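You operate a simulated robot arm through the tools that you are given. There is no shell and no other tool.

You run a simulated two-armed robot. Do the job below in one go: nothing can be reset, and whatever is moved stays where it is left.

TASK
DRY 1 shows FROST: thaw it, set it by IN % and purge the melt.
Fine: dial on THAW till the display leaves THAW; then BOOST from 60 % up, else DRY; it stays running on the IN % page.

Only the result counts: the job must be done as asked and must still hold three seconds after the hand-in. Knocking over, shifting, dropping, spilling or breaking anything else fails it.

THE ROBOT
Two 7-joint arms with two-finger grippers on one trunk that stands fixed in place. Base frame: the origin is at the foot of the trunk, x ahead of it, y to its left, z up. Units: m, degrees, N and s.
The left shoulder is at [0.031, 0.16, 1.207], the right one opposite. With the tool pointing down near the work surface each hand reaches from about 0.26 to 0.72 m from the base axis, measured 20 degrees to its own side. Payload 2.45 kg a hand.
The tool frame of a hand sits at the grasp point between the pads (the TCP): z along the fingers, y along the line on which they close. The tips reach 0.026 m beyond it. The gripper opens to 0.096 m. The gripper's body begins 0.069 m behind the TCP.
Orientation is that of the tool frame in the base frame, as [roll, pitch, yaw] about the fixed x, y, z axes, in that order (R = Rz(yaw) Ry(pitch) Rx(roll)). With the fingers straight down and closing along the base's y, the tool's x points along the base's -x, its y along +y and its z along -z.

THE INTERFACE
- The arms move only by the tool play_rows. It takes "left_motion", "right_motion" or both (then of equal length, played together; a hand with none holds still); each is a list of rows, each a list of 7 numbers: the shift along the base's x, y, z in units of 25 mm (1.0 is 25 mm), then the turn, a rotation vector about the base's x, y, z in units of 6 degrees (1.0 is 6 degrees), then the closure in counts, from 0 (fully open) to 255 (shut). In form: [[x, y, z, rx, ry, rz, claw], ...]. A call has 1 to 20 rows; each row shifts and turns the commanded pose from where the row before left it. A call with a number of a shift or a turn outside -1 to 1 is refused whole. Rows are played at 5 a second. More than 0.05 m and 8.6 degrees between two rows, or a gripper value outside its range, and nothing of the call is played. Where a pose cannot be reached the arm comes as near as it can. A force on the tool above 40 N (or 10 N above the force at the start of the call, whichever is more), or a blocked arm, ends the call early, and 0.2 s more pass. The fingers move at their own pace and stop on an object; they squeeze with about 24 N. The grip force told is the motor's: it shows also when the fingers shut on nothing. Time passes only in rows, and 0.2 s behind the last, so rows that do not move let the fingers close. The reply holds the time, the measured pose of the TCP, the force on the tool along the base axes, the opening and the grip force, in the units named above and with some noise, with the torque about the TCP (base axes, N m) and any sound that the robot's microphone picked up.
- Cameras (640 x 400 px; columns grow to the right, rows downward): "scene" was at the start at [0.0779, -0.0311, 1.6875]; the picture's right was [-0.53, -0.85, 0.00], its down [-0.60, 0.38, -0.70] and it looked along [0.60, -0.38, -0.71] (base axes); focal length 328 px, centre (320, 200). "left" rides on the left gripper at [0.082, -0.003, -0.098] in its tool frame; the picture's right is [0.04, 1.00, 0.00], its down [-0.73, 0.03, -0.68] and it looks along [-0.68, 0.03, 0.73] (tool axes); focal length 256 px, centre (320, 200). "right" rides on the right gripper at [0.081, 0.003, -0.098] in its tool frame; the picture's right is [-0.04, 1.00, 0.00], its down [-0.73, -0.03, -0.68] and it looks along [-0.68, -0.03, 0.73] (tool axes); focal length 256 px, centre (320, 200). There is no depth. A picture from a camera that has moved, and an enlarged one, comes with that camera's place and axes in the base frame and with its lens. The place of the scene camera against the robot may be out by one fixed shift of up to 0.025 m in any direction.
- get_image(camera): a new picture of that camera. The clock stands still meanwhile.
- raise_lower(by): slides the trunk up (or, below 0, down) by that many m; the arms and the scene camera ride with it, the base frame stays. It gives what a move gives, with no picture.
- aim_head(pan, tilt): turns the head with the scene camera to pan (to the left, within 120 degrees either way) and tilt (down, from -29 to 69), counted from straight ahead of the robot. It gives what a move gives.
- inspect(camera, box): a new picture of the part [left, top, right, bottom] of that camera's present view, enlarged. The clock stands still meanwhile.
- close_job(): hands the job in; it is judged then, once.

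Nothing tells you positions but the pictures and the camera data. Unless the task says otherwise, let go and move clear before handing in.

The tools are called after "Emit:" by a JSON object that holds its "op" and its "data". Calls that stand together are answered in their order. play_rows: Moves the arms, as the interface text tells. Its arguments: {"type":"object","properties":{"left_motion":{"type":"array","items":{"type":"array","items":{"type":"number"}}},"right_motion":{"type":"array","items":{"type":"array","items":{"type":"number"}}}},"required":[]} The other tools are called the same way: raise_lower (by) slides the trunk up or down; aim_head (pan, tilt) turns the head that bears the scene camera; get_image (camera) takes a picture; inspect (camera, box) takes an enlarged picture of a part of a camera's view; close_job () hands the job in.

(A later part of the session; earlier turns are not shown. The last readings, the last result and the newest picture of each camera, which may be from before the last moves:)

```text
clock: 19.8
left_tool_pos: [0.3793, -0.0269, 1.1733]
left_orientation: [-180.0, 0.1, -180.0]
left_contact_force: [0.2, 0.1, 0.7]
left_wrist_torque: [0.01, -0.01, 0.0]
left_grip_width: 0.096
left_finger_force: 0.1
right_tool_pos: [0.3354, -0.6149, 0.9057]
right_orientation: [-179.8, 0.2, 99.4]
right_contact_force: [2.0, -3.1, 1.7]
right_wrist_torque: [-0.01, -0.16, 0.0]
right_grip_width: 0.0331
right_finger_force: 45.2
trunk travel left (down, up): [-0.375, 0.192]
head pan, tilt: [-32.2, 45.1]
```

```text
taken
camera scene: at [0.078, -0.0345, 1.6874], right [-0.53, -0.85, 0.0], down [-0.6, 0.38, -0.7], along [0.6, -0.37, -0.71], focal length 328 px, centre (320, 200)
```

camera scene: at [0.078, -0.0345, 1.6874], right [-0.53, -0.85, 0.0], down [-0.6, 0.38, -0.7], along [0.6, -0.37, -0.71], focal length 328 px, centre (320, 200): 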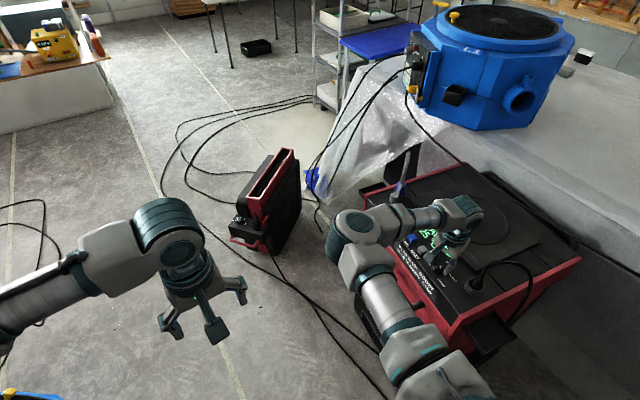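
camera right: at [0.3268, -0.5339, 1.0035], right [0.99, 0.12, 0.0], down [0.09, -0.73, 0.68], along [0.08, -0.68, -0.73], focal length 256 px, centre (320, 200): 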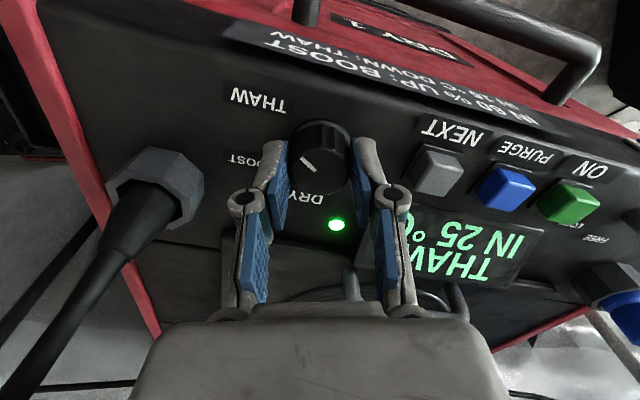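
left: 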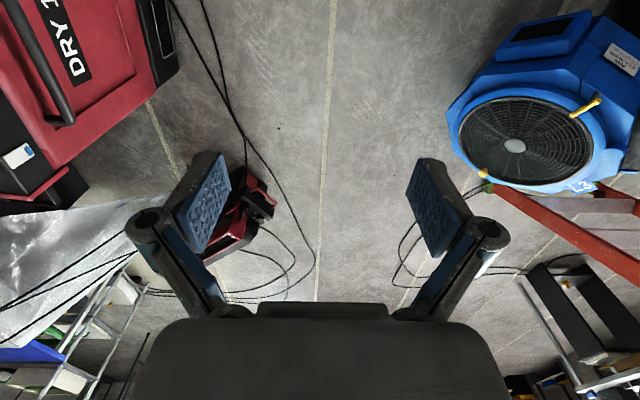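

The display now reads THAW. I'm checking the pointer and then waiting with the dial held while it thaws.

Emit:
{"op": "inspect", "data": {"camera": "right", "box": [220, 70, 400, 230]}}

Emit:
{"op": "play_rows", "data": {"right_motion": [[0, 0, 0, 0, 0, 0, 255], [0, 0, 0, 0, 0, 0, 255], [0, 0, 0, 0, 0, 0, 255], [0, 0, 0, 0, 0, 0, 255], [0, 0, 0, 0, 0, 0, 255], [0, 0, 0, 0, 0, 0, 255], [0, 0, 0, 0, 0, 0, 255], [0, 0, 0, 0, 0, 0, 255], [0, 0, 0, 0, 0, 0, 255], [0, 0, 0, 0, 0, 0, 255]]}}

Emit:
{"op": "get_image", "data": {"camera": "right"}}

```text
2.50 times, centred on (310, 150) of right
camera zoom: at [0.3268, -0.5339, 1.0035], right [0.99, 0.12, 0.0], down [0.09, -0.73, 0.68], along [0.08, -0.68, -0.73], focal length 640 px, centre (345, 325)
```

zoom: 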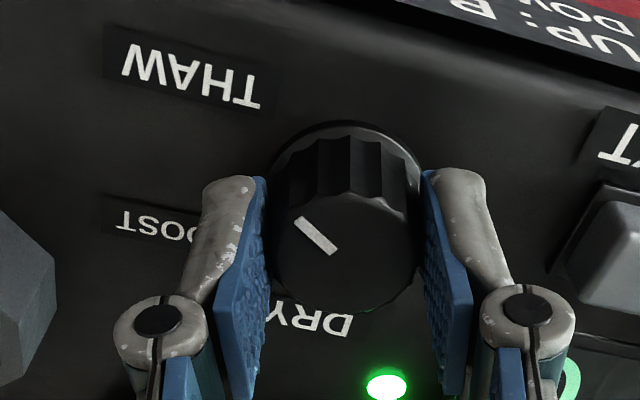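

```text
clock: 22.0
left_tool_pos: [0.3787, -0.0277, 1.1737]
left_orientation: [179.9, 0.1, 180.0]
left_contact_force: [-0.4, -0.7, 0.3]
left_wrist_torque: [-0.02, -0.06, -0.03]
left_grip_width: 0.0958
left_finger_force: 0.0
right_tool_pos: [0.3363, -0.6161, 0.9045]
right_orientation: [-179.9, 0.2, 99.5]
right_contact_force: [0.7, -3.8, 0.6]
right_wrist_torque: [-0.14, -0.02, -0.02]
right_grip_width: 0.0329
right_finger_force: 45.2
trunk travel left (down, up): [-0.375, 0.192]
head pan, tilt: [-32.2, 45.1]
```

```text
taken
camera right: at [0.3266, -0.5339, 1.0035], right [0.99, 0.12, 0.0], down [0.09, -0.73, 0.68], along [0.08, -0.68, -0.73], focal length 256 px, centre (320, 200)
```

right: 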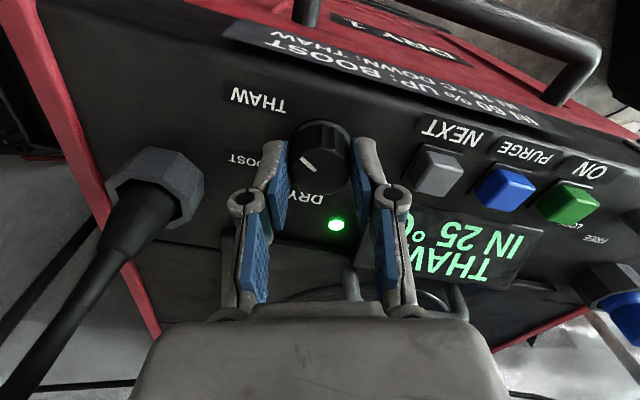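

Emit:
{"op": "play_rows", "data": {"right_motion": [[0, 0, 0, 0, 0, 0, 255], [0, 0, 0, 0, 0, 0, 255], [0, 0, 0, 0, 0, 0, 255], [0, 0, 0, 0, 0, 0, 255], [0, 0, 0, 0, 0, 0, 255], [0, 0, 0, 0, 0, 0, 255], [0, 0, 0, 0, 0, 0, 255], [0, 0, 0, 0, 0, 0, 255], [0, 0, 0, 0, 0, 0, 255], [0, 0, 0, 0, 0, 0, 255], [0, 0, 0, 0, 0, 0, 255], [0, 0, 0, 0, 0, 0, 255], [0, 0, 0, 0, 0, 0, 255], [0, 0, 0, 0, 0, 0, 255], [0, 0, 0, 0, 0, 0, 255], [0, 0, 0, 0, 0, 0, 255], [0, 0, 0, 0, 0, 0, 255], [0, 0, 0, 0, 0, 0, 255], [0, 0, 0, 0, 0, 0, 255], [0, 0, 0, 0, 0, 0, 255]]}}

Emit:
{"op": "get_image", "data": {"camera": "right"}}

```text
clock: 26.2
left_tool_pos: [0.3782, -0.0269, 1.173]
left_orientation: [179.9, 0.1, 180.0]
left_contact_force: [0.2, -0.3, -0.4]
left_wrist_torque: [-0.02, -0.02, 0.0]
left_grip_width: 0.0962
left_finger_force: 0.1
right_tool_pos: [0.3356, -0.6161, 0.9049]
right_orientation: [-179.9, 0.2, 99.5]
right_contact_force: [0.7, -3.2, -0.5]
right_wrist_torque: [-0.09, -0.04, -0.02]
right_grip_width: 0.0333
right_finger_force: 45.3
trunk travel left (down, up): [-0.375, 0.192]
head pan, tilt: [-32.2, 45.1]
```

```text
taken
camera right: at [0.3266, -0.5338, 1.0035], right [0.99, 0.12, 0.0], down [0.09, -0.73, 0.68], along [0.08, -0.68, -0.73], focal length 256 px, centre (320, 200)
```

right: 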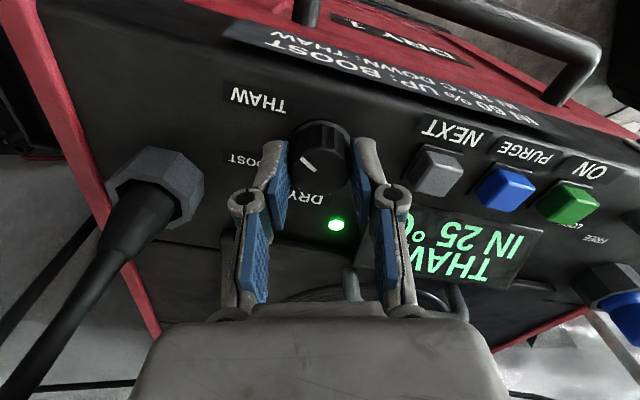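

Still thawing. I'm releasing the dial, lifting clear, and checking that it stays on THAW.

Emit:
{"op": "play_rows", "data": {"right_motion": [[0, 0, 0, 0, 0, 0, 117], [0, 0, 0, 0, 0, 0, 117], [0, 0, 0.5, 0, 0, 0, 117], [0, 0, 0.8, 0, 0, 0, 117], [0, 0, 0.8, 0, 0, 0, 117], [0, 0, 0.8, 0, 0, 0, 117], [0, 0, 0.8, 0, 0, 0, 117], [0, 0, 0.3, 0, 0, 0, 117], [0, 0, 0, 0, 0, 0, 255], [0, 0, 0, 0, 0, 0, 255], [0, 0, 0, 0, 0, 0, 255]]}}

Emit:
{"op": "get_image", "data": {"camera": "right"}}

```text
clock: 28.6
left_tool_pos: [0.3784, -0.027, 1.1741]
left_orientation: [179.9, 0.1, -180.0]
left_contact_force: [-0.8, -0.6, -0.7]
left_wrist_torque: [0.0, 0.0, 0.0]
left_grip_width: 0.096
left_finger_force: 0.0
right_tool_pos: [0.3354, -0.615, 1.0051]
right_orientation: [-180.0, 0.1, 99.4]
right_contact_force: [0.5, 0.4, 0.3]
right_wrist_torque: [-0.02, 0.01, 0.03]
right_grip_width: 0.0
right_finger_force: 24.6
trunk travel left (down, up): [-0.375, 0.192]
head pan, tilt: [-32.2, 45.1]
```

```text
taken
camera right: at [0.3263, -0.5336, 1.1038], right [0.99, 0.12, 0.0], down [0.09, -0.73, 0.68], along [0.08, -0.68, -0.73], focal length 256 px, centre (320, 200)
```

right: 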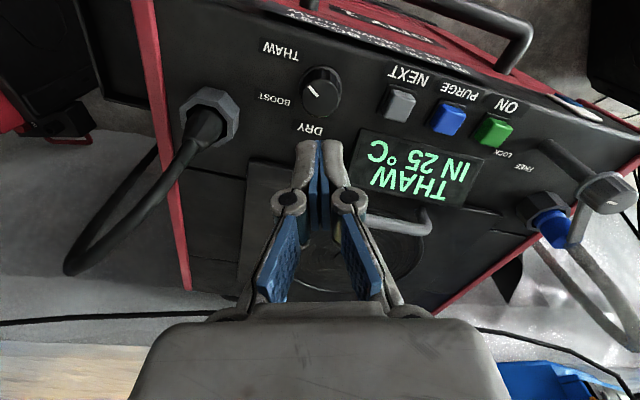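

Emit:
{"op": "inspect", "data": {"camera": "right", "box": [350, 50, 550, 210]}}

Emit:
{"op": "inspect", "data": {"camera": "right", "box": [500, 120, 640, 260]}}

```text
2.50 times, centred on (450, 130) of right
camera zoom: at [0.3263, -0.5336, 1.1038], right [0.99, 0.12, 0.0], down [0.09, -0.73, 0.68], along [0.08, -0.68, -0.73], focal length 640 px, centre (-5, 375)
```

zoom: 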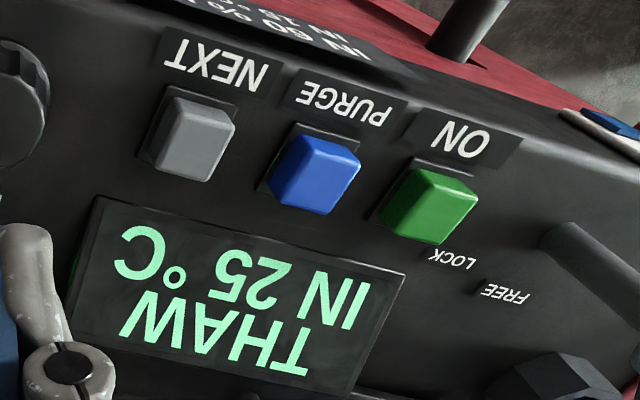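

```text
2.86 times, centred on (570, 190) of right
camera zoom: at [0.3263, -0.5336, 1.1038], right [0.99, 0.12, 0.0], down [0.09, -0.73, 0.68], along [0.08, -0.68, -0.73], focal length 731 px, centre (-394, 229)
```

zoom: 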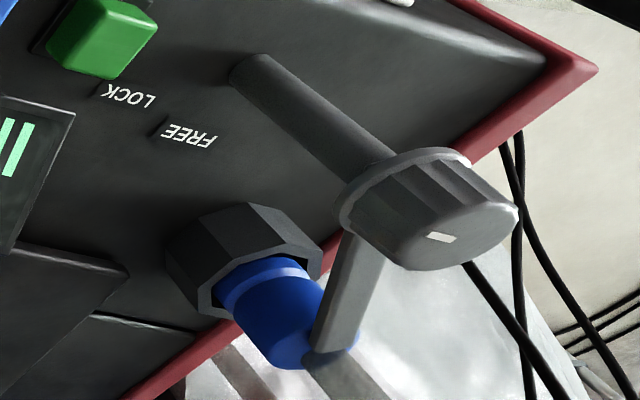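

The dial holds on THAW and the button row is clear to see: NEXT at about (0.404, -0.619, 0.889), PURGE at (0.455, -0.626), ON at (0.505, -0.633). I'll hover the closed fingertips over NEXT and let the thaw go on.

Emit:
{"op": "play_rows", "data": {"right_motion": [[0.686, -0.037, -0.5, 0, 0, 0, 255], [0.686, -0.037, -0.5, 0, 0, 0, 255], [0.686, -0.037, -0.5, 0, 0, 0, 255], [0.686, -0.037, -0.5, 0, 0, 0, 255], [0, 0, 0, 0, 0, 0, 255], [0, 0, 0, 0, 0, 0, 255], [0, 0, 0, 0, 0, 0, 255], [0, 0, 0, 0, 0, 0, 255], [0, 0, 0, 0, 0, 0, 255], [0, 0, 0, 0, 0, 0, 255], [0, 0, 0, 0, 0, 0, 255], [0, 0, 0, 0, 0, 0, 255], [0, 0, 0, 0, 0, 0, 255], [0, 0, 0, 0, 0, 0, 255]]}}

Emit:
{"op": "get_image", "data": {"camera": "right"}}

Emit:
{"op": "inspect", "data": {"camera": "scene", "box": [360, 170, 520, 300]}}

```text
clock: 31.6
left_tool_pos: [0.3784, -0.0257, 1.174]
left_orientation: [179.8, 0.1, -179.9]
left_contact_force: [0.8, -0.2, -0.1]
left_wrist_torque: [0.01, -0.02, 0.0]
left_grip_width: 0.0957
left_finger_force: 0.1
right_tool_pos: [0.4045, -0.6168, 0.956]
right_orientation: [-179.8, 0.2, 99.4]
right_contact_force: [-0.6, -0.6, -0.2]
right_wrist_torque: [-0.02, 0.0, 0.01]
right_grip_width: 0.0
right_finger_force: 24.1
trunk travel left (down, up): [-0.375, 0.192]
head pan, tilt: [-32.2, 45.1]
```

```text
taken
camera right: at [0.3951, -0.5366, 1.0539], right [0.99, 0.12, 0.0], down [0.09, -0.73, 0.68], along [0.08, -0.68, -0.73], focal length 256 px, centre (320, 200)
```

right: 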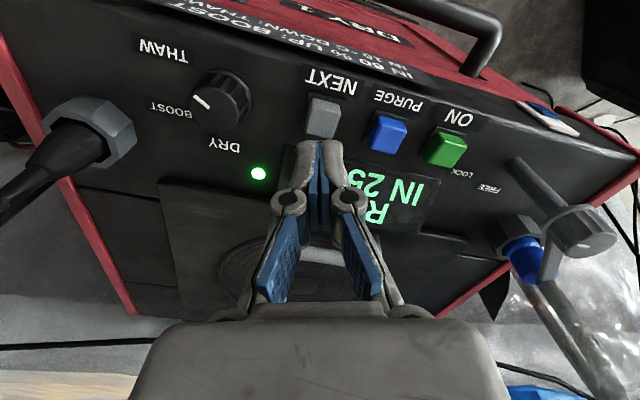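

```text
3.08 times, centred on (440, 235) of scene
camera zoom: at [0.0779, -0.0329, 1.6874], right [-0.53, -0.85, 0.0], down [-0.6, 0.38, -0.7], along [0.6, -0.37, -0.71], focal length 1011 px, centre (-49, 92)
```

zoom: 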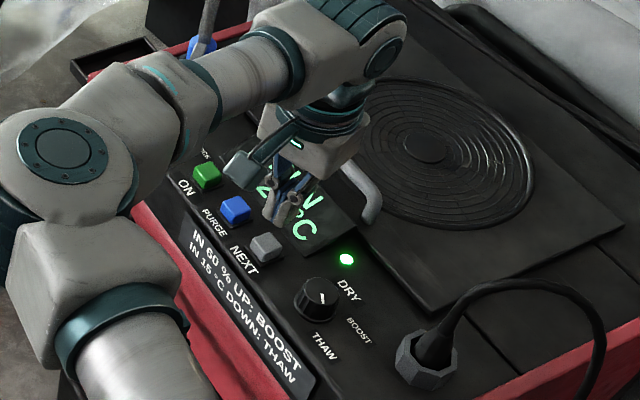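

The display has left THAW and its first line now starts with "R". The fingertips line up with NEXT, so I'll press it gently and read the page.

Emit:
{"op": "play_rows", "data": {"right_motion": [[0, 0, -0.7, 0, 0, 0, 255], [0, 0, -0.7, 0, 0, 0, 255], [0, 0, -0.24, 0, 0, 0, 255], [0, 0, -0.12, 0, 0, 0, 255], [0, 0, -0.12, 0, 0, 0, 255], [0, 0, 0, 0, 0, 0, 255]]}}

Emit:
{"op": "get_image", "data": {"camera": "right"}}

```text
clock: 33.0
left_tool_pos: [0.3783, -0.0264, 1.1741]
left_orientation: [179.9, 0.1, 180.0]
left_contact_force: [-0.4, 0.7, -0.2]
left_wrist_torque: [0.02, 0.02, 0.01]
left_grip_width: 0.0959
left_finger_force: 0.0
right_tool_pos: [0.405, -0.6178, 0.9139]
right_orientation: [-179.8, 0.2, 99.7]
right_contact_force: [-0.3, -0.7, -0.3]
right_wrist_torque: [-0.02, 0.0, 0.01]
right_grip_width: 0.0
right_finger_force: 24.0
right hand out of reach, approached as far as the arm can: row 5
trunk travel left (down, up): [-0.375, 0.192]
head pan, tilt: [-32.2, 45.1]
```

```text
taken
camera right: at [0.3948, -0.5368, 1.0123], right [0.99, 0.13, 0.0], down [0.09, -0.73, 0.68], along [0.09, -0.68, -0.73], focal length 256 px, centre (320, 200)
```

right: 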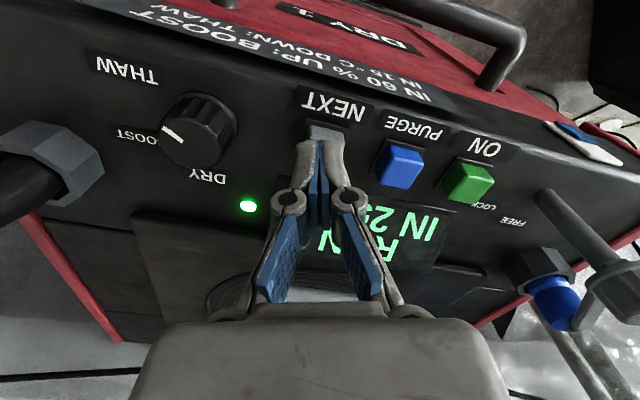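

The wrist is at its yaw limit here, not at the button. I'll lift a little, turn back 30° and press again.

Emit:
{"op": "play_rows", "data": {"right_motion": [[0, 0, 0.6, 0, 0, 0, 255], [0, 0, 0, 0, 0, 1, 255], [0, 0, 0, 0, 0, 1, 255], [0, 0, 0, 0, 0, 1, 255], [0, 0, 0, 0, 0, 1, 255], [0, 0, 0, 0, 0, 1, 255], [0, 0, 0, 0, 0, 1, 255], [0, 0, 0, 0, 0, 0, 255]]}}

Emit:
{"op": "get_image", "data": {"camera": "right"}}

```text
clock: 34.8
left_tool_pos: [0.3793, -0.0265, 1.1735]
left_orientation: [180.0, 0.1, 180.0]
left_contact_force: [-0.3, 0.1, 0.4]
left_wrist_torque: [0.02, 0.01, -0.02]
left_grip_width: 0.096
left_finger_force: 0.1
right_tool_pos: [0.4048, -0.6184, 0.9299]
right_orientation: [-179.9, 0.1, 135.5]
right_contact_force: [-0.9, -0.1, 0.1]
right_wrist_torque: [-0.02, 0.01, -0.01]
right_grip_width: 0.0001
right_finger_force: 23.9
trunk travel left (down, up): [-0.375, 0.192]
head pan, tilt: [-32.2, 45.1]
```

```text
taken
camera right: at [0.3491, -0.5585, 1.0273], right [0.73, 0.69, 0.0], down [0.5, -0.53, 0.68], along [0.47, -0.5, -0.73], focal length 256 px, centre (320, 200)
```

right: 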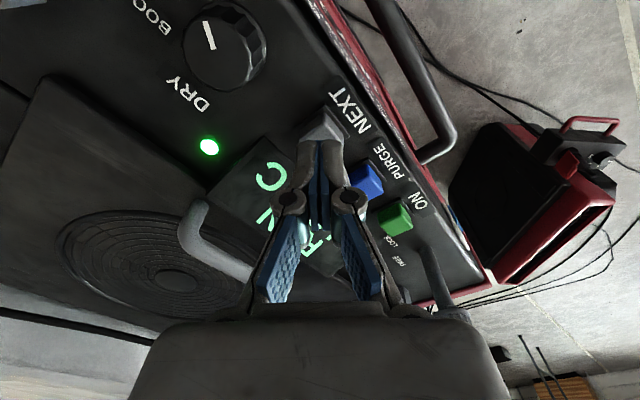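

Emit:
{"op": "play_rows", "data": {"right_motion": [[0, 0, -0.4, 0, 0, 0, 255], [0, 0, -0.2, 0, 0, 0, 255], [0, 0, -0.14, 0, 0, 0, 255], [0, 0, -0.14, 0, 0, 0, 255], [0, 0, 0, 0, 0, 0, 255]]}}

Emit:
{"op": "get_image", "data": {"camera": "right"}}

```text
clock: 36.0
left_tool_pos: [0.3787, -0.0266, 1.1729]
left_orientation: [-179.9, 0.0, -180.0]
left_contact_force: [0.0, 0.6, -0.6]
left_wrist_torque: [0.0, 0.01, -0.03]
left_grip_width: 0.0961
left_finger_force: 0.0
right_tool_pos: [0.4047, -0.6179, 0.9072]
right_orientation: [-179.9, 0.1, 135.4]
right_contact_force: [-0.2, -0.3, 3.3]
right_wrist_torque: [-0.01, 0.0, -0.03]
right_grip_width: 0.0059
right_finger_force: 28.4
trunk travel left (down, up): [-0.375, 0.192]
head pan, tilt: [-32.2, 45.1]
heard: click
```

```text
taken
camera right: at [0.3491, -0.5582, 1.0056], right [0.73, 0.68, 0.0], down [0.5, -0.53, 0.68], along [0.47, -0.5, -0.73], focal length 256 px, centre (320, 200)
```

right: 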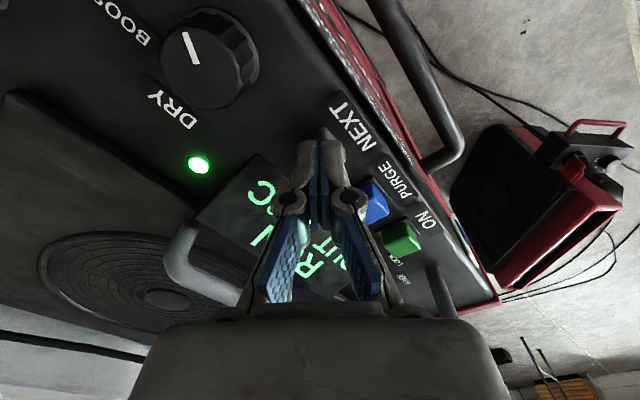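

A click, and the display page moved on to an "OUT" page. I'm lifting off to read it.

Emit:
{"op": "play_rows", "data": {"right_motion": [[0, 0, 0.6, 0, 0, 0, 255], [0, 0, 0, 0, 0, 0, 255]]}}

Emit:
{"op": "inspect", "data": {"camera": "scene", "box": [390, 190, 490, 260]}}

Emit:
{"op": "get_image", "data": {"camera": "right"}}

```text
clock: 36.6
left_tool_pos: [0.3781, -0.0264, 1.1729]
left_orientation: [179.9, 0.1, 180.0]
left_contact_force: [-0.1, -0.4, 0.1]
left_wrist_torque: [-0.01, -0.01, 0.0]
left_grip_width: 0.0958
left_finger_force: 0.1
right_tool_pos: [0.4038, -0.618, 0.9213]
right_orientation: [-179.9, 0.1, 135.4]
right_contact_force: [-0.8, 0.0, 0.3]
right_wrist_torque: [0.0, -0.03, 0.0]
right_grip_width: 0.0001
right_finger_force: 28.8
trunk travel left (down, up): [-0.375, 0.192]
head pan, tilt: [-32.2, 45.1]
```

```text
5.71 times, centred on (440, 225) of scene
camera zoom: at [0.0779, -0.0329, 1.6874], right [-0.53, -0.85, 0.0], down [-0.6, 0.38, -0.7], along [0.6, -0.37, -0.71], focal length 1877 px, centre (-366, 57)
```

zoom: 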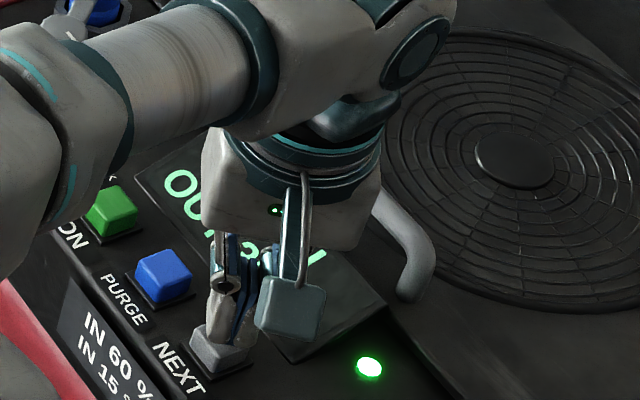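

```text
taken
camera right: at [0.3489, -0.5584, 1.0198], right [0.73, 0.68, 0.0], down [0.5, -0.53, 0.68], along [0.46, -0.5, -0.73], focal length 256 px, centre (320, 200)
```

right: 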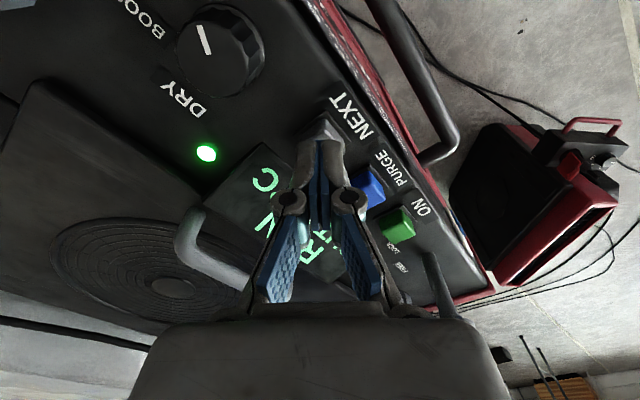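

Emit:
{"op": "play_rows", "data": {"right_motion": [[0, 0, -0.3, 0, 0, 0, 255], [0, 0, -0.27, 0, 0, 0, 255], [0, 0, 0, 0, 0, 0, 255], [0, 0, 0.6, 0, 0, 0, 255], [-0.5, 0, 0.8, 0, 0, 0, 255], [-0.8, 0, 0.8, 0, 0, 0, 255], [-0.8, 0, 0.8, 0, 0, 0, 255], [-0.8, 0, 0.4, 0, 0, 0, 255], [0, 0, 0, 0, 0, 0, 255]]}}

Emit:
{"op": "get_image", "data": {"camera": "right"}}

Emit:
{"op": "inspect", "data": {"camera": "scene", "box": [390, 190, 490, 260]}}

```text
clock: 38.6
left_tool_pos: [0.3791, -0.0271, 1.1728]
left_orientation: [180.0, 0.1, -180.0]
left_contact_force: [0.7, 0.6, -0.1]
left_wrist_torque: [-0.01, 0.0, -0.02]
left_grip_width: 0.0959
left_finger_force: 0.1
right_tool_pos: [0.3305, -0.6198, 0.993]
right_orientation: [-179.9, 0.0, 135.4]
right_contact_force: [1.2, 1.4, 1.0]
right_wrist_torque: [0.03, 0.01, -0.03]
right_grip_width: 0.0
right_finger_force: 28.3
trunk travel left (down, up): [-0.375, 0.192]
head pan, tilt: [-32.2, 45.1]
heard: click
```

```text
taken
camera right: at [0.2765, -0.5591, 1.0911], right [0.73, 0.68, 0.0], down [0.5, -0.53, 0.68], along [0.47, -0.5, -0.73], focal length 256 px, centre (320, 200)
```

right: 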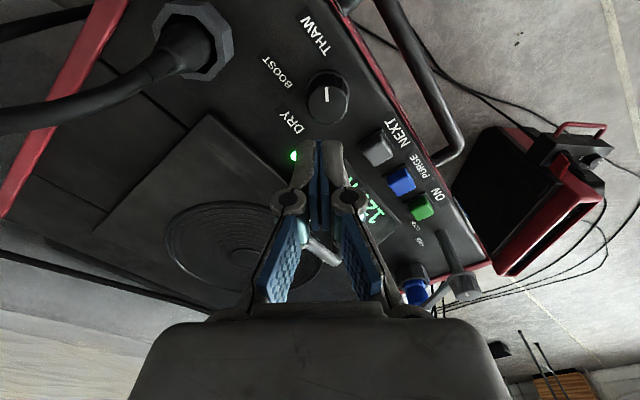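

```text
5.71 times, centred on (440, 225) of scene
camera zoom: at [0.078, -0.0329, 1.6874], right [-0.53, -0.85, 0.0], down [-0.6, 0.38, -0.7], along [0.6, -0.37, -0.71], focal length 1877 px, centre (-366, 57)
```

zoom: 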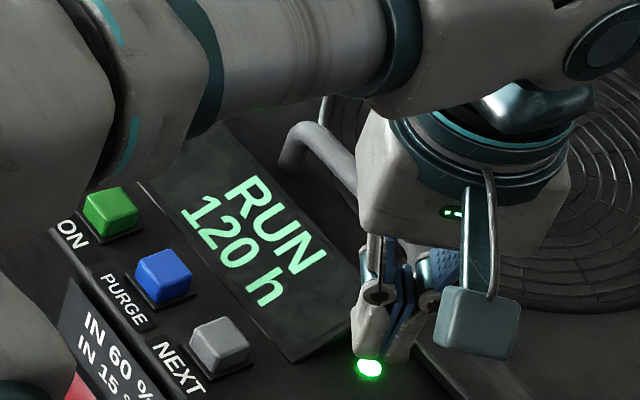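

The page shows RUN / 120 h, so NEXT cycles through several pages. I'm pressing NEXT again and returning to this same viewing spot.

Emit:
{"op": "play_rows", "data": {"right_motion": [[0.735, 0.018, -0.717, 0, 0, 0, 255], [0.735, 0.018, -0.717, 0, 0, 0, 255], [0.735, 0.018, -0.717, 0, 0, 0, 255], [0.735, 0.018, -0.717, 0, 0, 0, 255], [0, 0, -0.3, 0, 0, 0, 255], [0, 0, -0.27, 0, 0, 0, 255], [0, 0, 0, 0, 0, 0, 255], [0, 0, 0.6, 0, 0, 0, 255], [-0.735, -0.01, 0.71, 0, 0, 0, 255], [-0.735, -0.01, 0.71, 0, 0, 0, 255], [-0.735, -0.01, 0.71, 0, 0, 0, 255], [-0.735, -0.01, 0.71, 0, 0, 0, 255], [0, 0, 0, 0, 0, 0, 255]]}}

Emit:
{"op": "inspect", "data": {"camera": "scene", "box": [390, 190, 490, 260]}}

```text
clock: 41.4
left_tool_pos: [0.3786, -0.0272, 1.1734]
left_orientation: [179.8, 0.1, -180.0]
left_contact_force: [-0.1, -0.3, 0.8]
left_wrist_torque: [0.02, 0.01, -0.02]
left_grip_width: 0.0959
left_finger_force: 0.1
right_tool_pos: [0.3319, -0.6166, 0.9937]
right_orientation: [-179.9, 0.1, 135.5]
right_contact_force: [0.4, 0.3, 0.4]
right_wrist_torque: [0.01, 0.01, -0.01]
right_grip_width: 0.0
right_finger_force: 28.7
trunk travel left (down, up): [-0.375, 0.192]
head pan, tilt: [-32.2, 45.1]
heard: click
```

```text
5.71 times, centred on (440, 225) of scene
camera zoom: at [0.078, -0.0327, 1.6874], right [-0.53, -0.85, 0.0], down [-0.6, 0.38, -0.7], along [0.6, -0.37, -0.71], focal length 1877 px, centre (-366, 57)
```

zoom: 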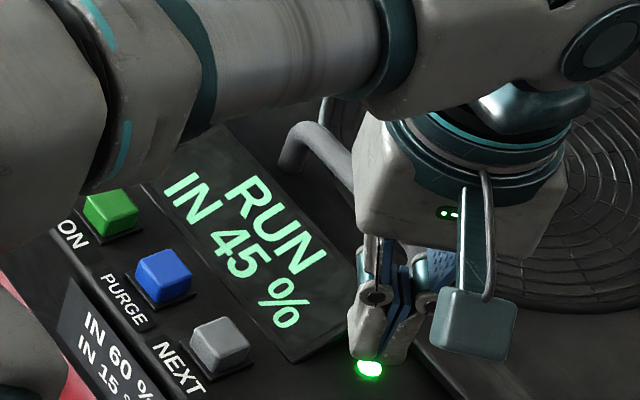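

The reading is IN 45 %, below 60, so the dial belongs on DRY. I'm winding the wrist back to yaw ≈ 100° over the dial with the fingers part-open and lowering around it.

Emit:
{"op": "play_rows", "data": {"right_motion": [[0.025, 0.007, 0, 0, 0, -0.99, 117], [0.025, 0.007, 0, 0, 0, -0.99, 117], [0.025, 0.007, 0, 0, 0, -0.99, 117], [0.025, 0.007, 0, 0, 0, -0.99, 117], [0.025, 0.007, 0, 0, 0, -0.99, 117], [0.025, 0.007, 0, 0, 0, -0.99, 117], [0, 0, 0, 0, 0, 0, 117]]}}

Emit:
{"op": "get_image", "data": {"camera": "right"}}

Emit:
{"op": "inspect", "data": {"camera": "right", "box": [240, 40, 400, 140]}}

```text
clock: 43.0
left_tool_pos: [0.3787, -0.0267, 1.1736]
left_orientation: [179.9, 0.1, 180.0]
left_contact_force: [-0.9, 0.0, 0.9]
left_wrist_torque: [-0.04, 0.04, 0.0]
left_grip_width: 0.0957
left_finger_force: 0.0
right_tool_pos: [0.3351, -0.6169, 0.9924]
right_orientation: [-179.9, 0.2, 99.7]
right_contact_force: [0.0, -0.8, -0.1]
right_wrist_torque: [-0.01, -0.02, 0.02]
right_grip_width: 0.0522
right_finger_force: 0.0
trunk travel left (down, up): [-0.375, 0.192]
head pan, tilt: [-32.2, 45.1]
```

```text
taken
camera right: at [0.3259, -0.5346, 1.0916], right [0.99, 0.13, 0.0], down [0.1, -0.73, 0.68], along [0.09, -0.68, -0.73], focal length 256 px, centre (320, 200)
```

right: 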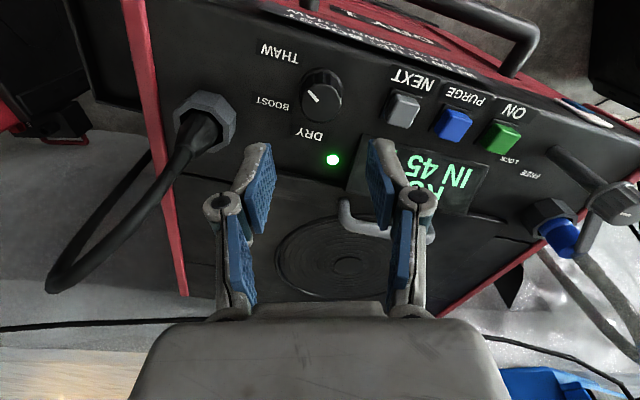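

```text
4.00 times, centred on (320, 90) of right
camera zoom: at [0.3259, -0.5346, 1.0916], right [0.99, 0.13, 0.0], down [0.1, -0.73, 0.68], along [0.09, -0.68, -0.73], focal length 1024 px, centre (320, 640)
```

zoom: 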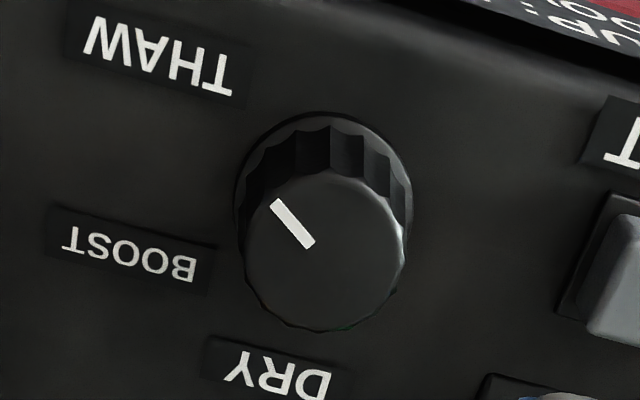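

Emit:
{"op": "play_rows", "data": {"right_motion": [[0.01, 0.02, -0.7, 0, 0, 0, 117], [0.01, 0.02, -0.7, 0, 0, 0, 117], [0, 0.015, -0.7, 0, 0, 0, 117], [0, 0, -0.7, 0, 0, 0, 117], [0, 0, -0.68, 0, 0, 0, 117], [0, 0, 0, 0, 0, 0, 117]]}}

Emit:
{"op": "get_image", "data": {"camera": "right"}}

```text
clock: 44.4
left_tool_pos: [0.3785, -0.0276, 1.1737]
left_orientation: [179.9, 0.0, -180.0]
left_contact_force: [0.6, -0.1, 0.3]
left_wrist_torque: [-0.02, -0.03, 0.05]
left_grip_width: 0.0958
left_finger_force: 0.0
right_tool_pos: [0.3356, -0.6148, 0.9066]
right_orientation: [-179.7, 0.3, 99.7]
right_contact_force: [0.4, -0.3, -0.4]
right_wrist_torque: [0.04, -0.01, -0.01]
right_grip_width: 0.0518
right_finger_force: 0.1
trunk travel left (down, up): [-0.375, 0.192]
head pan, tilt: [-32.2, 45.1]
```

```text
taken
camera right: at [0.3257, -0.5332, 1.0045], right [0.99, 0.13, 0.0], down [0.1, -0.73, 0.68], along [0.09, -0.68, -0.73], focal length 256 px, centre (320, 200)
```

right: 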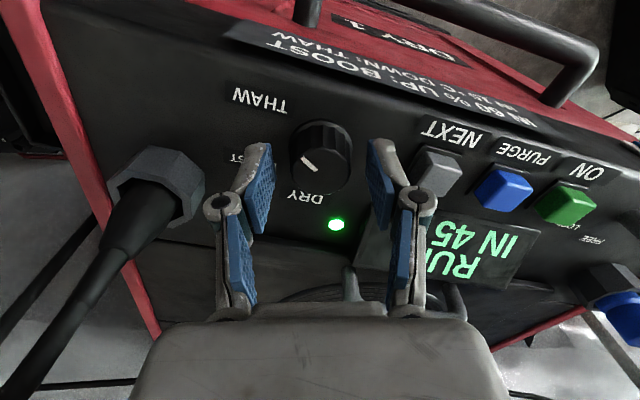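

Emit:
{"op": "play_rows", "data": {"right_motion": [[0, 0, 0, 0, 0, 0, 180], [0, 0, 0, 0, 0, 0, 255], [0, 0, 0, 0, 0, 0, 255], [0, 0, 0, 0, 0, 0, 255]]}}

Emit:
{"op": "play_rows", "data": {"right_motion": [[0, 0, 0, 0, 0, 1, 255], [0, 0, 0, 0, 0, 1, 255], [0, 0, 0, 0, 0, 1, 255], [0, 0, 0, 0, 0, 1, 255], [0, 0, 0, 0, 0, 1, 255], [0, 0, 0, 0, 0, 1, 255], [0, 0, 0, 0, 0, 1, 255], [0, 0, 0, 0, 0, 1, 255], [0, 0, 0, 0, 0, 1, 255], [0, 0, 0, 0, 0, 1, 255], [0, 0, 0, 0, 0, 1, 255], [0, 0, 0, 0, 0, 1, 255], [0, 0, 0, 0, 0, 1, 255], [0, 0, 0, 0, 0, 1, 255], [0, 0, 0, 0, 0, 1, 255], [0, 0, 0, 0, 0, 1, 255], [0, 0, 0, 0, 0, 1, 255], [0, 0, 0, 0, 0, 1, 255], [0, 0, 0, 0, 0, 1, 255], [0, 0, 0, 0, 0, 1, 255]]}}

Emit:
{"op": "get_image", "data": {"camera": "right"}}

```text
clock: 45.4
left_tool_pos: [0.3783, -0.0262, 1.1738]
left_orientation: [179.9, 0.1, 180.0]
left_contact_force: [0.4, -0.6, -0.1]
left_wrist_torque: [-0.03, 0.0, -0.02]
left_grip_width: 0.096
left_finger_force: 0.0
right_tool_pos: [0.336, -0.6152, 0.906]
right_orientation: [-179.8, 0.2, 99.8]
right_contact_force: [0.3, 0.0, 2.2]
right_wrist_torque: [0.04, -0.06, -0.04]
right_grip_width: 0.0331
right_finger_force: 44.3
trunk travel left (down, up): [-0.375, 0.192]
head pan, tilt: [-32.2, 45.1]
```

```text
clock: 49.6
left_tool_pos: [0.3784, -0.0276, 1.1728]
left_orientation: [180.0, 0.0, 180.0]
left_contact_force: [-0.3, 0.6, 0.1]
left_wrist_torque: [-0.02, 0.0, -0.02]
left_grip_width: 0.0959
left_finger_force: 0.0
right_tool_pos: [0.3346, -0.6164, 0.9068]
right_orientation: [-179.9, 0.3, -140.2]
right_contact_force: [-1.7, -4.7, 4.4]
right_wrist_torque: [-0.36, 0.36, -0.03]
right_grip_width: 0.0328
right_finger_force: 44.7
trunk travel left (down, up): [-0.375, 0.192]
head pan, tilt: [-32.2, 45.1]
```

```text
taken
camera right: at [0.2712, -0.6652, 1.0047], right [-0.61, 0.79, 0.0], down [0.58, 0.45, 0.68], along [0.54, 0.42, -0.73], focal length 256 px, centre (320, 200)
```

right: 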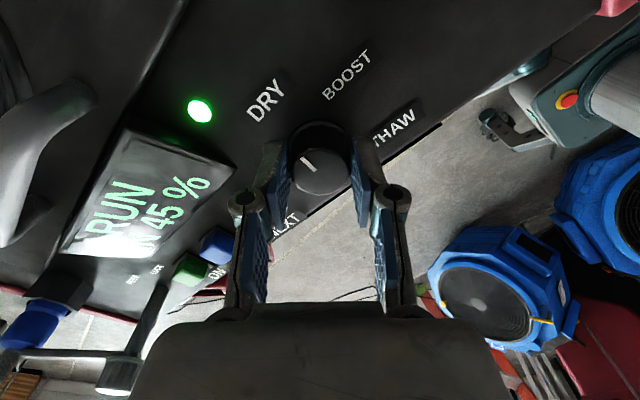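

Emit:
{"op": "play_rows", "data": {"right_motion": [[0, 0, 0, 0, 0, 0, 100], [0, 0, 0, 0, 0, 0, 100], [0, 0, 0.5, 0, 0, 0, 100], [0, 0, 0.8, 0, 0, 0, 100], [0, 0, 0.8, 0, 0, 0, 100], [0, 0, 0.8, 0, 0, 0, 100], [0, 0, 0.8, 0, 0, 0, 255], [0, 0, 0, 0, 0, 0, 255], [0, 0, 0, 0, 0, 0, 255]]}}

Emit:
{"op": "get_image", "data": {"camera": "right"}}

Emit:
{"op": "inspect", "data": {"camera": "right", "box": [230, 40, 400, 150]}}

```text
clock: 51.6
left_tool_pos: [0.3787, -0.0254, 1.1738]
left_orientation: [180.0, 0.1, 179.9]
left_contact_force: [0.1, -0.1, -0.4]
left_wrist_torque: [0.0, 0.0, -0.02]
left_grip_width: 0.0961
left_finger_force: 0.1
right_tool_pos: [0.3346, -0.6164, 0.9979]
right_orientation: [180.0, 0.2, -140.2]
right_contact_force: [-0.6, 0.6, 0.6]
right_wrist_torque: [0.04, 0.01, 0.02]
right_grip_width: 0.0
right_finger_force: 24.2
trunk travel left (down, up): [-0.375, 0.192]
head pan, tilt: [-32.2, 45.1]
```

```text
taken
camera right: at [0.2713, -0.6652, 1.0967], right [-0.61, 0.79, 0.0], down [0.58, 0.45, 0.68], along [0.54, 0.42, -0.73], focal length 256 px, centre (320, 200)
```

right: 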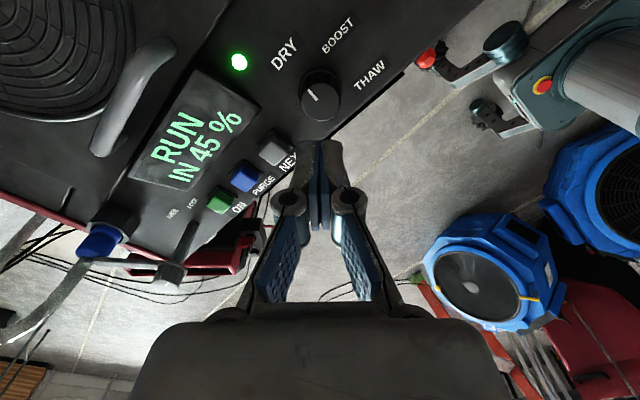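

```text
3.64 times, centred on (315, 95) of right
camera zoom: at [0.2713, -0.6652, 1.0967], right [-0.61, 0.79, 0.0], down [0.58, 0.45, 0.68], along [0.54, 0.42, -0.73], focal length 931 px, centre (338, 582)
```

zoom: 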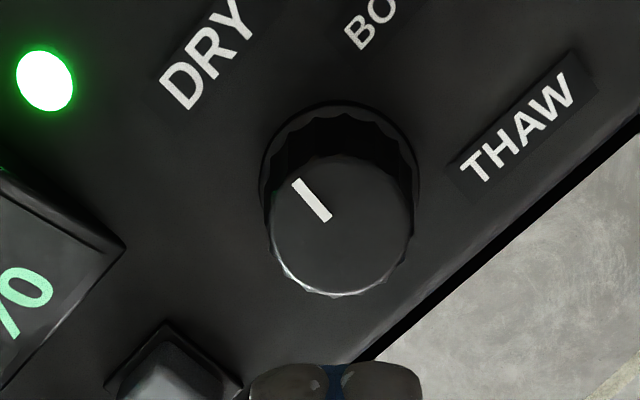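

The dial is back on DRY, and the display reads RUN / IN 45 % with the lamp lit. The hose latch is untouched: its arm still lies across the collar and its mark is on the LOCK side. Next I hover over PURGE.

Emit:
{"op": "play_rows", "data": {"right_motion": [[0.403, -0.033, -0.1, 0, 0, -0.97, 255], [0.403, -0.033, -0.1, 0, 0, -0.97, 255], [0.403, -0.033, -0.1, 0, 0, -0.97, 255], [0.403, -0.033, -0.1, 0, 0, -0.97, 255], [0.403, -0.033, -0.1, 0, 0, -0.97, 255], [0.403, -0.033, -0.1, 0, 0, -0.97, 255], [0.403, -0.033, -0.2, 0, 0, -0.97, 255], [0.403, -0.033, -0.2, 0, 0, -0.97, 255], [0.403, -0.033, -0.2, 0, 0, -0.97, 255], [0.403, -0.033, -0.2, 0, 0, -0.97, 255], [0.403, -0.033, -0.2, 0, 0, -0.97, 255], [0.403, -0.033, -0.2, 0, 0, -0.97, 255], [0, 0, 0, 0, 0, 0, 255]]}}

Emit:
{"op": "get_image", "data": {"camera": "right"}}

Emit:
{"op": "inspect", "data": {"camera": "scene", "box": [370, 170, 490, 270]}}

```text
clock: 54.4
left_tool_pos: [0.3787, -0.0259, 1.1737]
left_orientation: [179.9, 0.2, 180.0]
left_contact_force: [0.3, 0.5, -0.3]
left_wrist_torque: [-0.01, -0.02, -0.02]
left_grip_width: 0.0961
left_finger_force: 0.0
right_tool_pos: [0.4571, -0.6239, 0.9542]
right_orientation: [-179.9, 0.2, 149.9]
right_contact_force: [-1.4, 0.3, 0.7]
right_wrist_torque: [0.01, 0.03, -0.02]
right_grip_width: 0.0
right_finger_force: 24.1
trunk travel left (down, up): [-0.375, 0.192]
head pan, tilt: [-32.2, 45.1]
```

```text
taken
camera right: at [0.3881, -0.5802, 1.0518], right [0.54, 0.84, 0.0], down [0.62, -0.39, 0.68], along [0.57, -0.37, -0.73], focal length 256 px, centre (320, 200)
```

right: 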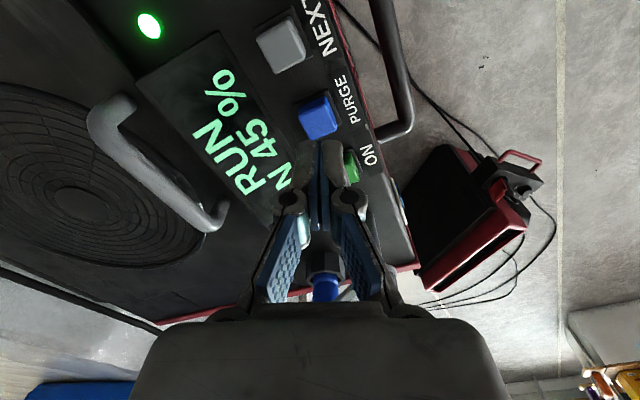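

```text
4.00 times, centred on (430, 220) of scene
camera zoom: at [0.078, -0.033, 1.6874], right [-0.53, -0.85, 0.0], down [-0.6, 0.38, -0.7], along [0.6, -0.37, -0.71], focal length 1314 px, centre (-120, 120)
```

zoom: 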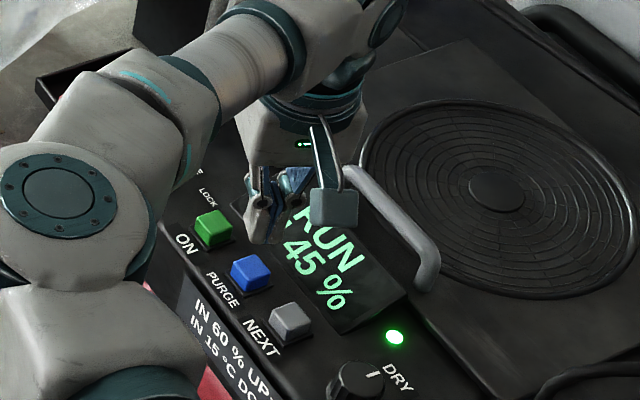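

Emit:
{"op": "inspect", "data": {"camera": "right", "box": [270, 70, 370, 170]}}

```text
4.00 times, centred on (320, 120) of right
camera zoom: at [0.3881, -0.5802, 1.0518], right [0.54, 0.84, 0.0], down [0.62, -0.39, 0.68], along [0.57, -0.37, -0.73], focal length 1024 px, centre (320, 520)
```

zoom: 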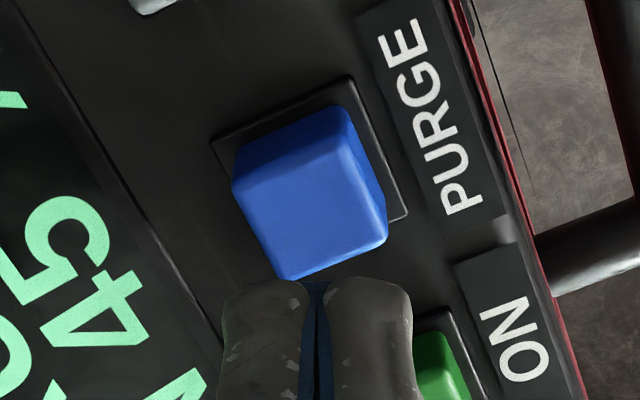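

Emit:
{"op": "play_rows", "data": {"right_motion": [[-0.06, -0.03, -0.7, 0, 0, 0, 255], [0, 0, -0.6, 0, 0, 0, 255], [0, 0, -0.3, 0, 0, 0, 255], [0, 0, -0.14, 0, 0, 0, 255], [0, 0, -0.14, 0, 0, 0, 255], [0, 0, 0, 0, 0, 0, 255]]}}

Emit:
{"op": "get_image", "data": {"camera": "right"}}

Emit:
{"op": "inspect", "data": {"camera": "scene", "box": [370, 170, 490, 270]}}

```text
clock: 55.8
left_tool_pos: [0.3791, -0.0271, 1.1735]
left_orientation: [179.9, 0.0, -180.0]
left_contact_force: [0.4, -0.2, -0.4]
left_wrist_torque: [-0.04, -0.03, -0.01]
left_grip_width: 0.0959
left_finger_force: 0.0
right_tool_pos: [0.4551, -0.6257, 0.9071]
right_orientation: [-179.9, 0.2, 150.1]
right_contact_force: [0.1, -1.1, 2.8]
right_wrist_torque: [-0.05, 0.03, -0.03]
right_grip_width: 0.0062
right_finger_force: 28.4
trunk travel left (down, up): [-0.375, 0.192]
head pan, tilt: [-32.2, 45.1]
heard: click
```

```text
taken
camera right: at [0.3869, -0.5813, 1.0049], right [0.53, 0.85, 0.0], down [0.62, -0.39, 0.68], along [0.58, -0.37, -0.73], focal length 256 px, centre (320, 200)
```

right: 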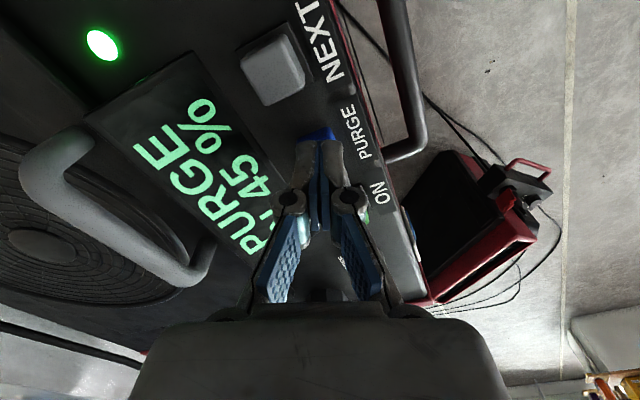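

```text
4.00 times, centred on (430, 220) of scene
camera zoom: at [0.0776, -0.0327, 1.6875], right [-0.53, -0.85, 0.0], down [-0.6, 0.38, -0.7], along [0.6, -0.37, -0.71], focal length 1314 px, centre (-120, 120)
```

zoom: 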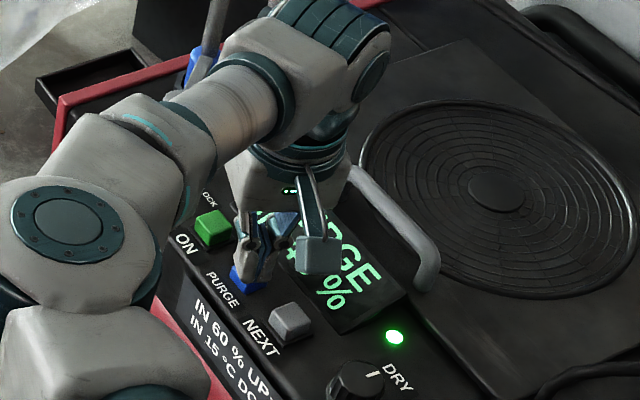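

PURGE clicked and the display shows PURGE / IN 45 %. I'm lifting clear and waiting to see whether it finishes by itself.

Emit:
{"op": "play_rows", "data": {"right_motion": [[0, 0, 0.6, 0, 0, 0, 255], [0, 0, 0.8, 0, 0, 0, 255], [-0.5, 0, 0.8, 0, 0, 0, 255], [-0.8, 0, 0.8, 0, 0, 0, 255], [-0.8, 0, 0.5, 0, 0, 0, 255], [-0.8, 0, 0, 0, 0, 0, 255], [-0.8, 0, 0, 0, 0, 0, 255], [-0.8, 0, 0, 0, 0, 0, 255], [0, 0, 0, 0, 0, 0, 255], [0, 0, 0, 0, 0, 0, 255]]}}

Emit:
{"op": "inspect", "data": {"camera": "scene", "box": [370, 160, 530, 290]}}

Emit:
{"op": "get_image", "data": {"camera": "right"}}

```text
clock: 58.0
left_tool_pos: [0.3785, -0.0258, 1.173]
left_orientation: [179.9, 0.2, -180.0]
left_contact_force: [-0.2, -0.5, -0.5]
left_wrist_torque: [0.02, 0.01, 0.02]
left_grip_width: 0.096
left_finger_force: 0.0
right_tool_pos: [0.3426, -0.6259, 0.9931]
right_orientation: [180.0, 0.2, 150.0]
right_contact_force: [-0.5, -0.4, -0.7]
right_wrist_torque: [-0.03, 0.02, -0.01]
right_grip_width: 0.0
right_finger_force: 28.8
trunk travel left (down, up): [-0.375, 0.192]
head pan, tilt: [-32.2, 45.1]
```

```text
3.08 times, centred on (450, 225) of scene
camera zoom: at [0.0776, -0.033, 1.6874], right [-0.53, -0.85, 0.0], down [-0.6, 0.38, -0.7], along [0.6, -0.37, -0.71], focal length 1011 px, centre (-80, 123)
```

zoom: 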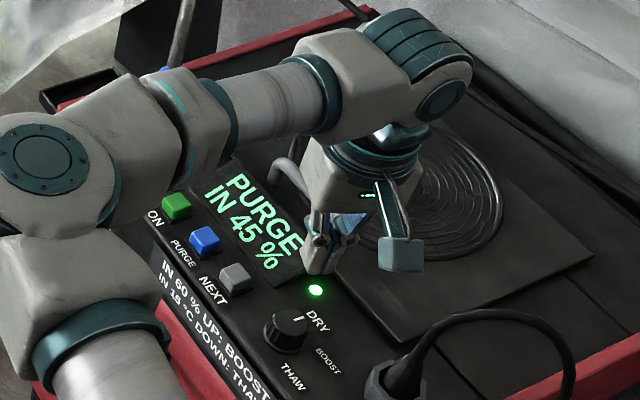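

```text
taken
camera right: at [0.274, -0.5818, 1.092], right [0.53, 0.85, 0.0], down [0.62, -0.39, 0.68], along [0.57, -0.36, -0.73], focal length 256 px, centre (320, 200)
```

right: 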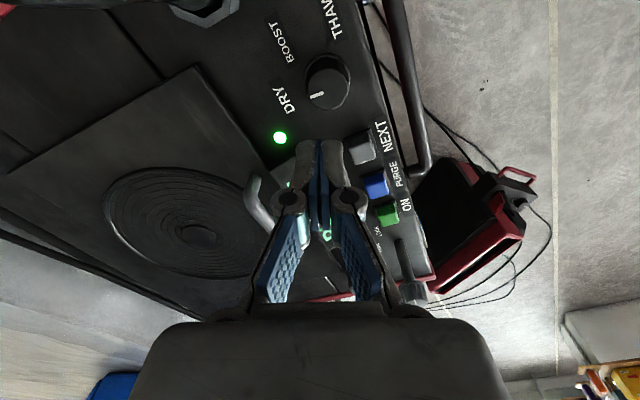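

The purge is still running. I'm raising the right hand well clear of the unit and giving it time.

Emit:
{"op": "play_rows", "data": {"right_motion": [[0, 0, 0.8, 0, 0, 0, 255], [0, 0, 0.8, 0, 0, 0, 255], [0, 0, 0.8, 0, 0, 0, 255], [0, 0, 0.8, 0, 0, 0, 255], [0, 0, 0.8, 0, 0, 0, 255], [-0.3, 0, 0.8, 0, 0, 0, 255], [-0.3, 0, 0.5, 0, 0, 0, 255], [-0.3, 0, 0, 0, 0, 0, 255], [0, 0, 0, 0, 0, 0, 255], [0, 0, 0, 0, 0, 0, 255], [0, 0, 0, 0, 0, 0, 255], [0, 0, 0, 0, 0, 0, 255], [0, 0, 0, 0, 0, 0, 255], [0, 0, 0, 0, 0, 0, 255], [0, 0, 0, 0, 0, 0, 255]]}}

Emit:
{"op": "get_image", "data": {"camera": "scene"}}

Emit:
{"op": "inspect", "data": {"camera": "scene", "box": [360, 150, 520, 290]}}

```text
clock: 61.2
left_tool_pos: [0.3789, -0.0262, 1.1728]
left_orientation: [179.9, 0.1, 180.0]
left_contact_force: [-0.2, 0.3, 0.3]
left_wrist_torque: [-0.01, -0.01, -0.04]
left_grip_width: 0.0962
left_finger_force: 0.0
right_tool_pos: [0.3206, -0.6258, 1.1266]
right_orientation: [-180.0, 0.1, 150.1]
right_contact_force: [0.8, 0.0, -1.2]
right_wrist_torque: [0.01, -0.04, 0.01]
right_grip_width: 0.0
right_finger_force: 28.5
trunk travel left (down, up): [-0.375, 0.192]
head pan, tilt: [-32.2, 45.1]
```

```text
taken
camera scene: at [0.0775, -0.033, 1.6874], right [-0.53, -0.85, 0.0], down [-0.6, 0.38, -0.7], along [0.6, -0.37, -0.71], focal length 328 px, centre (320, 200)
```

scene: 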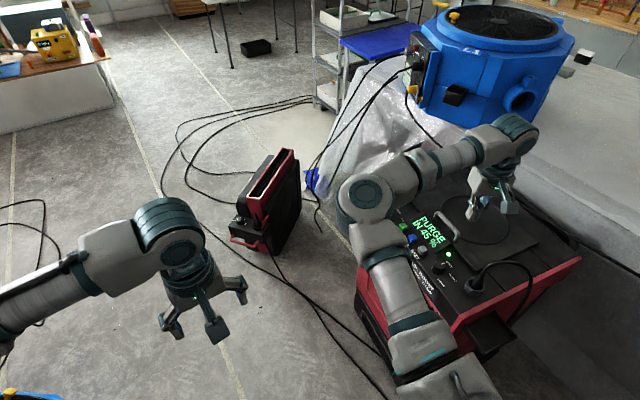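

```text
2.86 times, centred on (440, 220) of scene
camera zoom: at [0.0775, -0.033, 1.6874], right [-0.53, -0.85, 0.0], down [-0.6, 0.38, -0.7], along [0.6, -0.37, -0.71], focal length 938 px, centre (-23, 143)
```

zoom: 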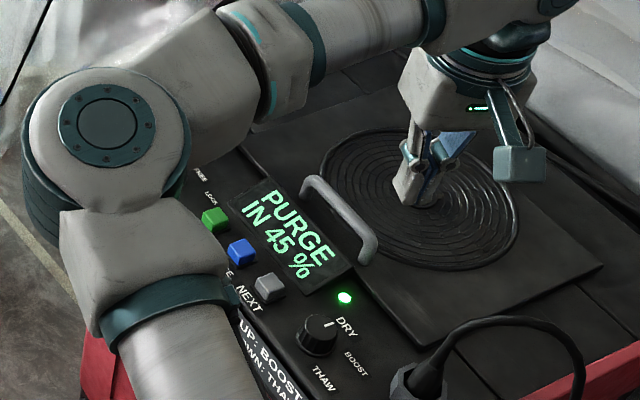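

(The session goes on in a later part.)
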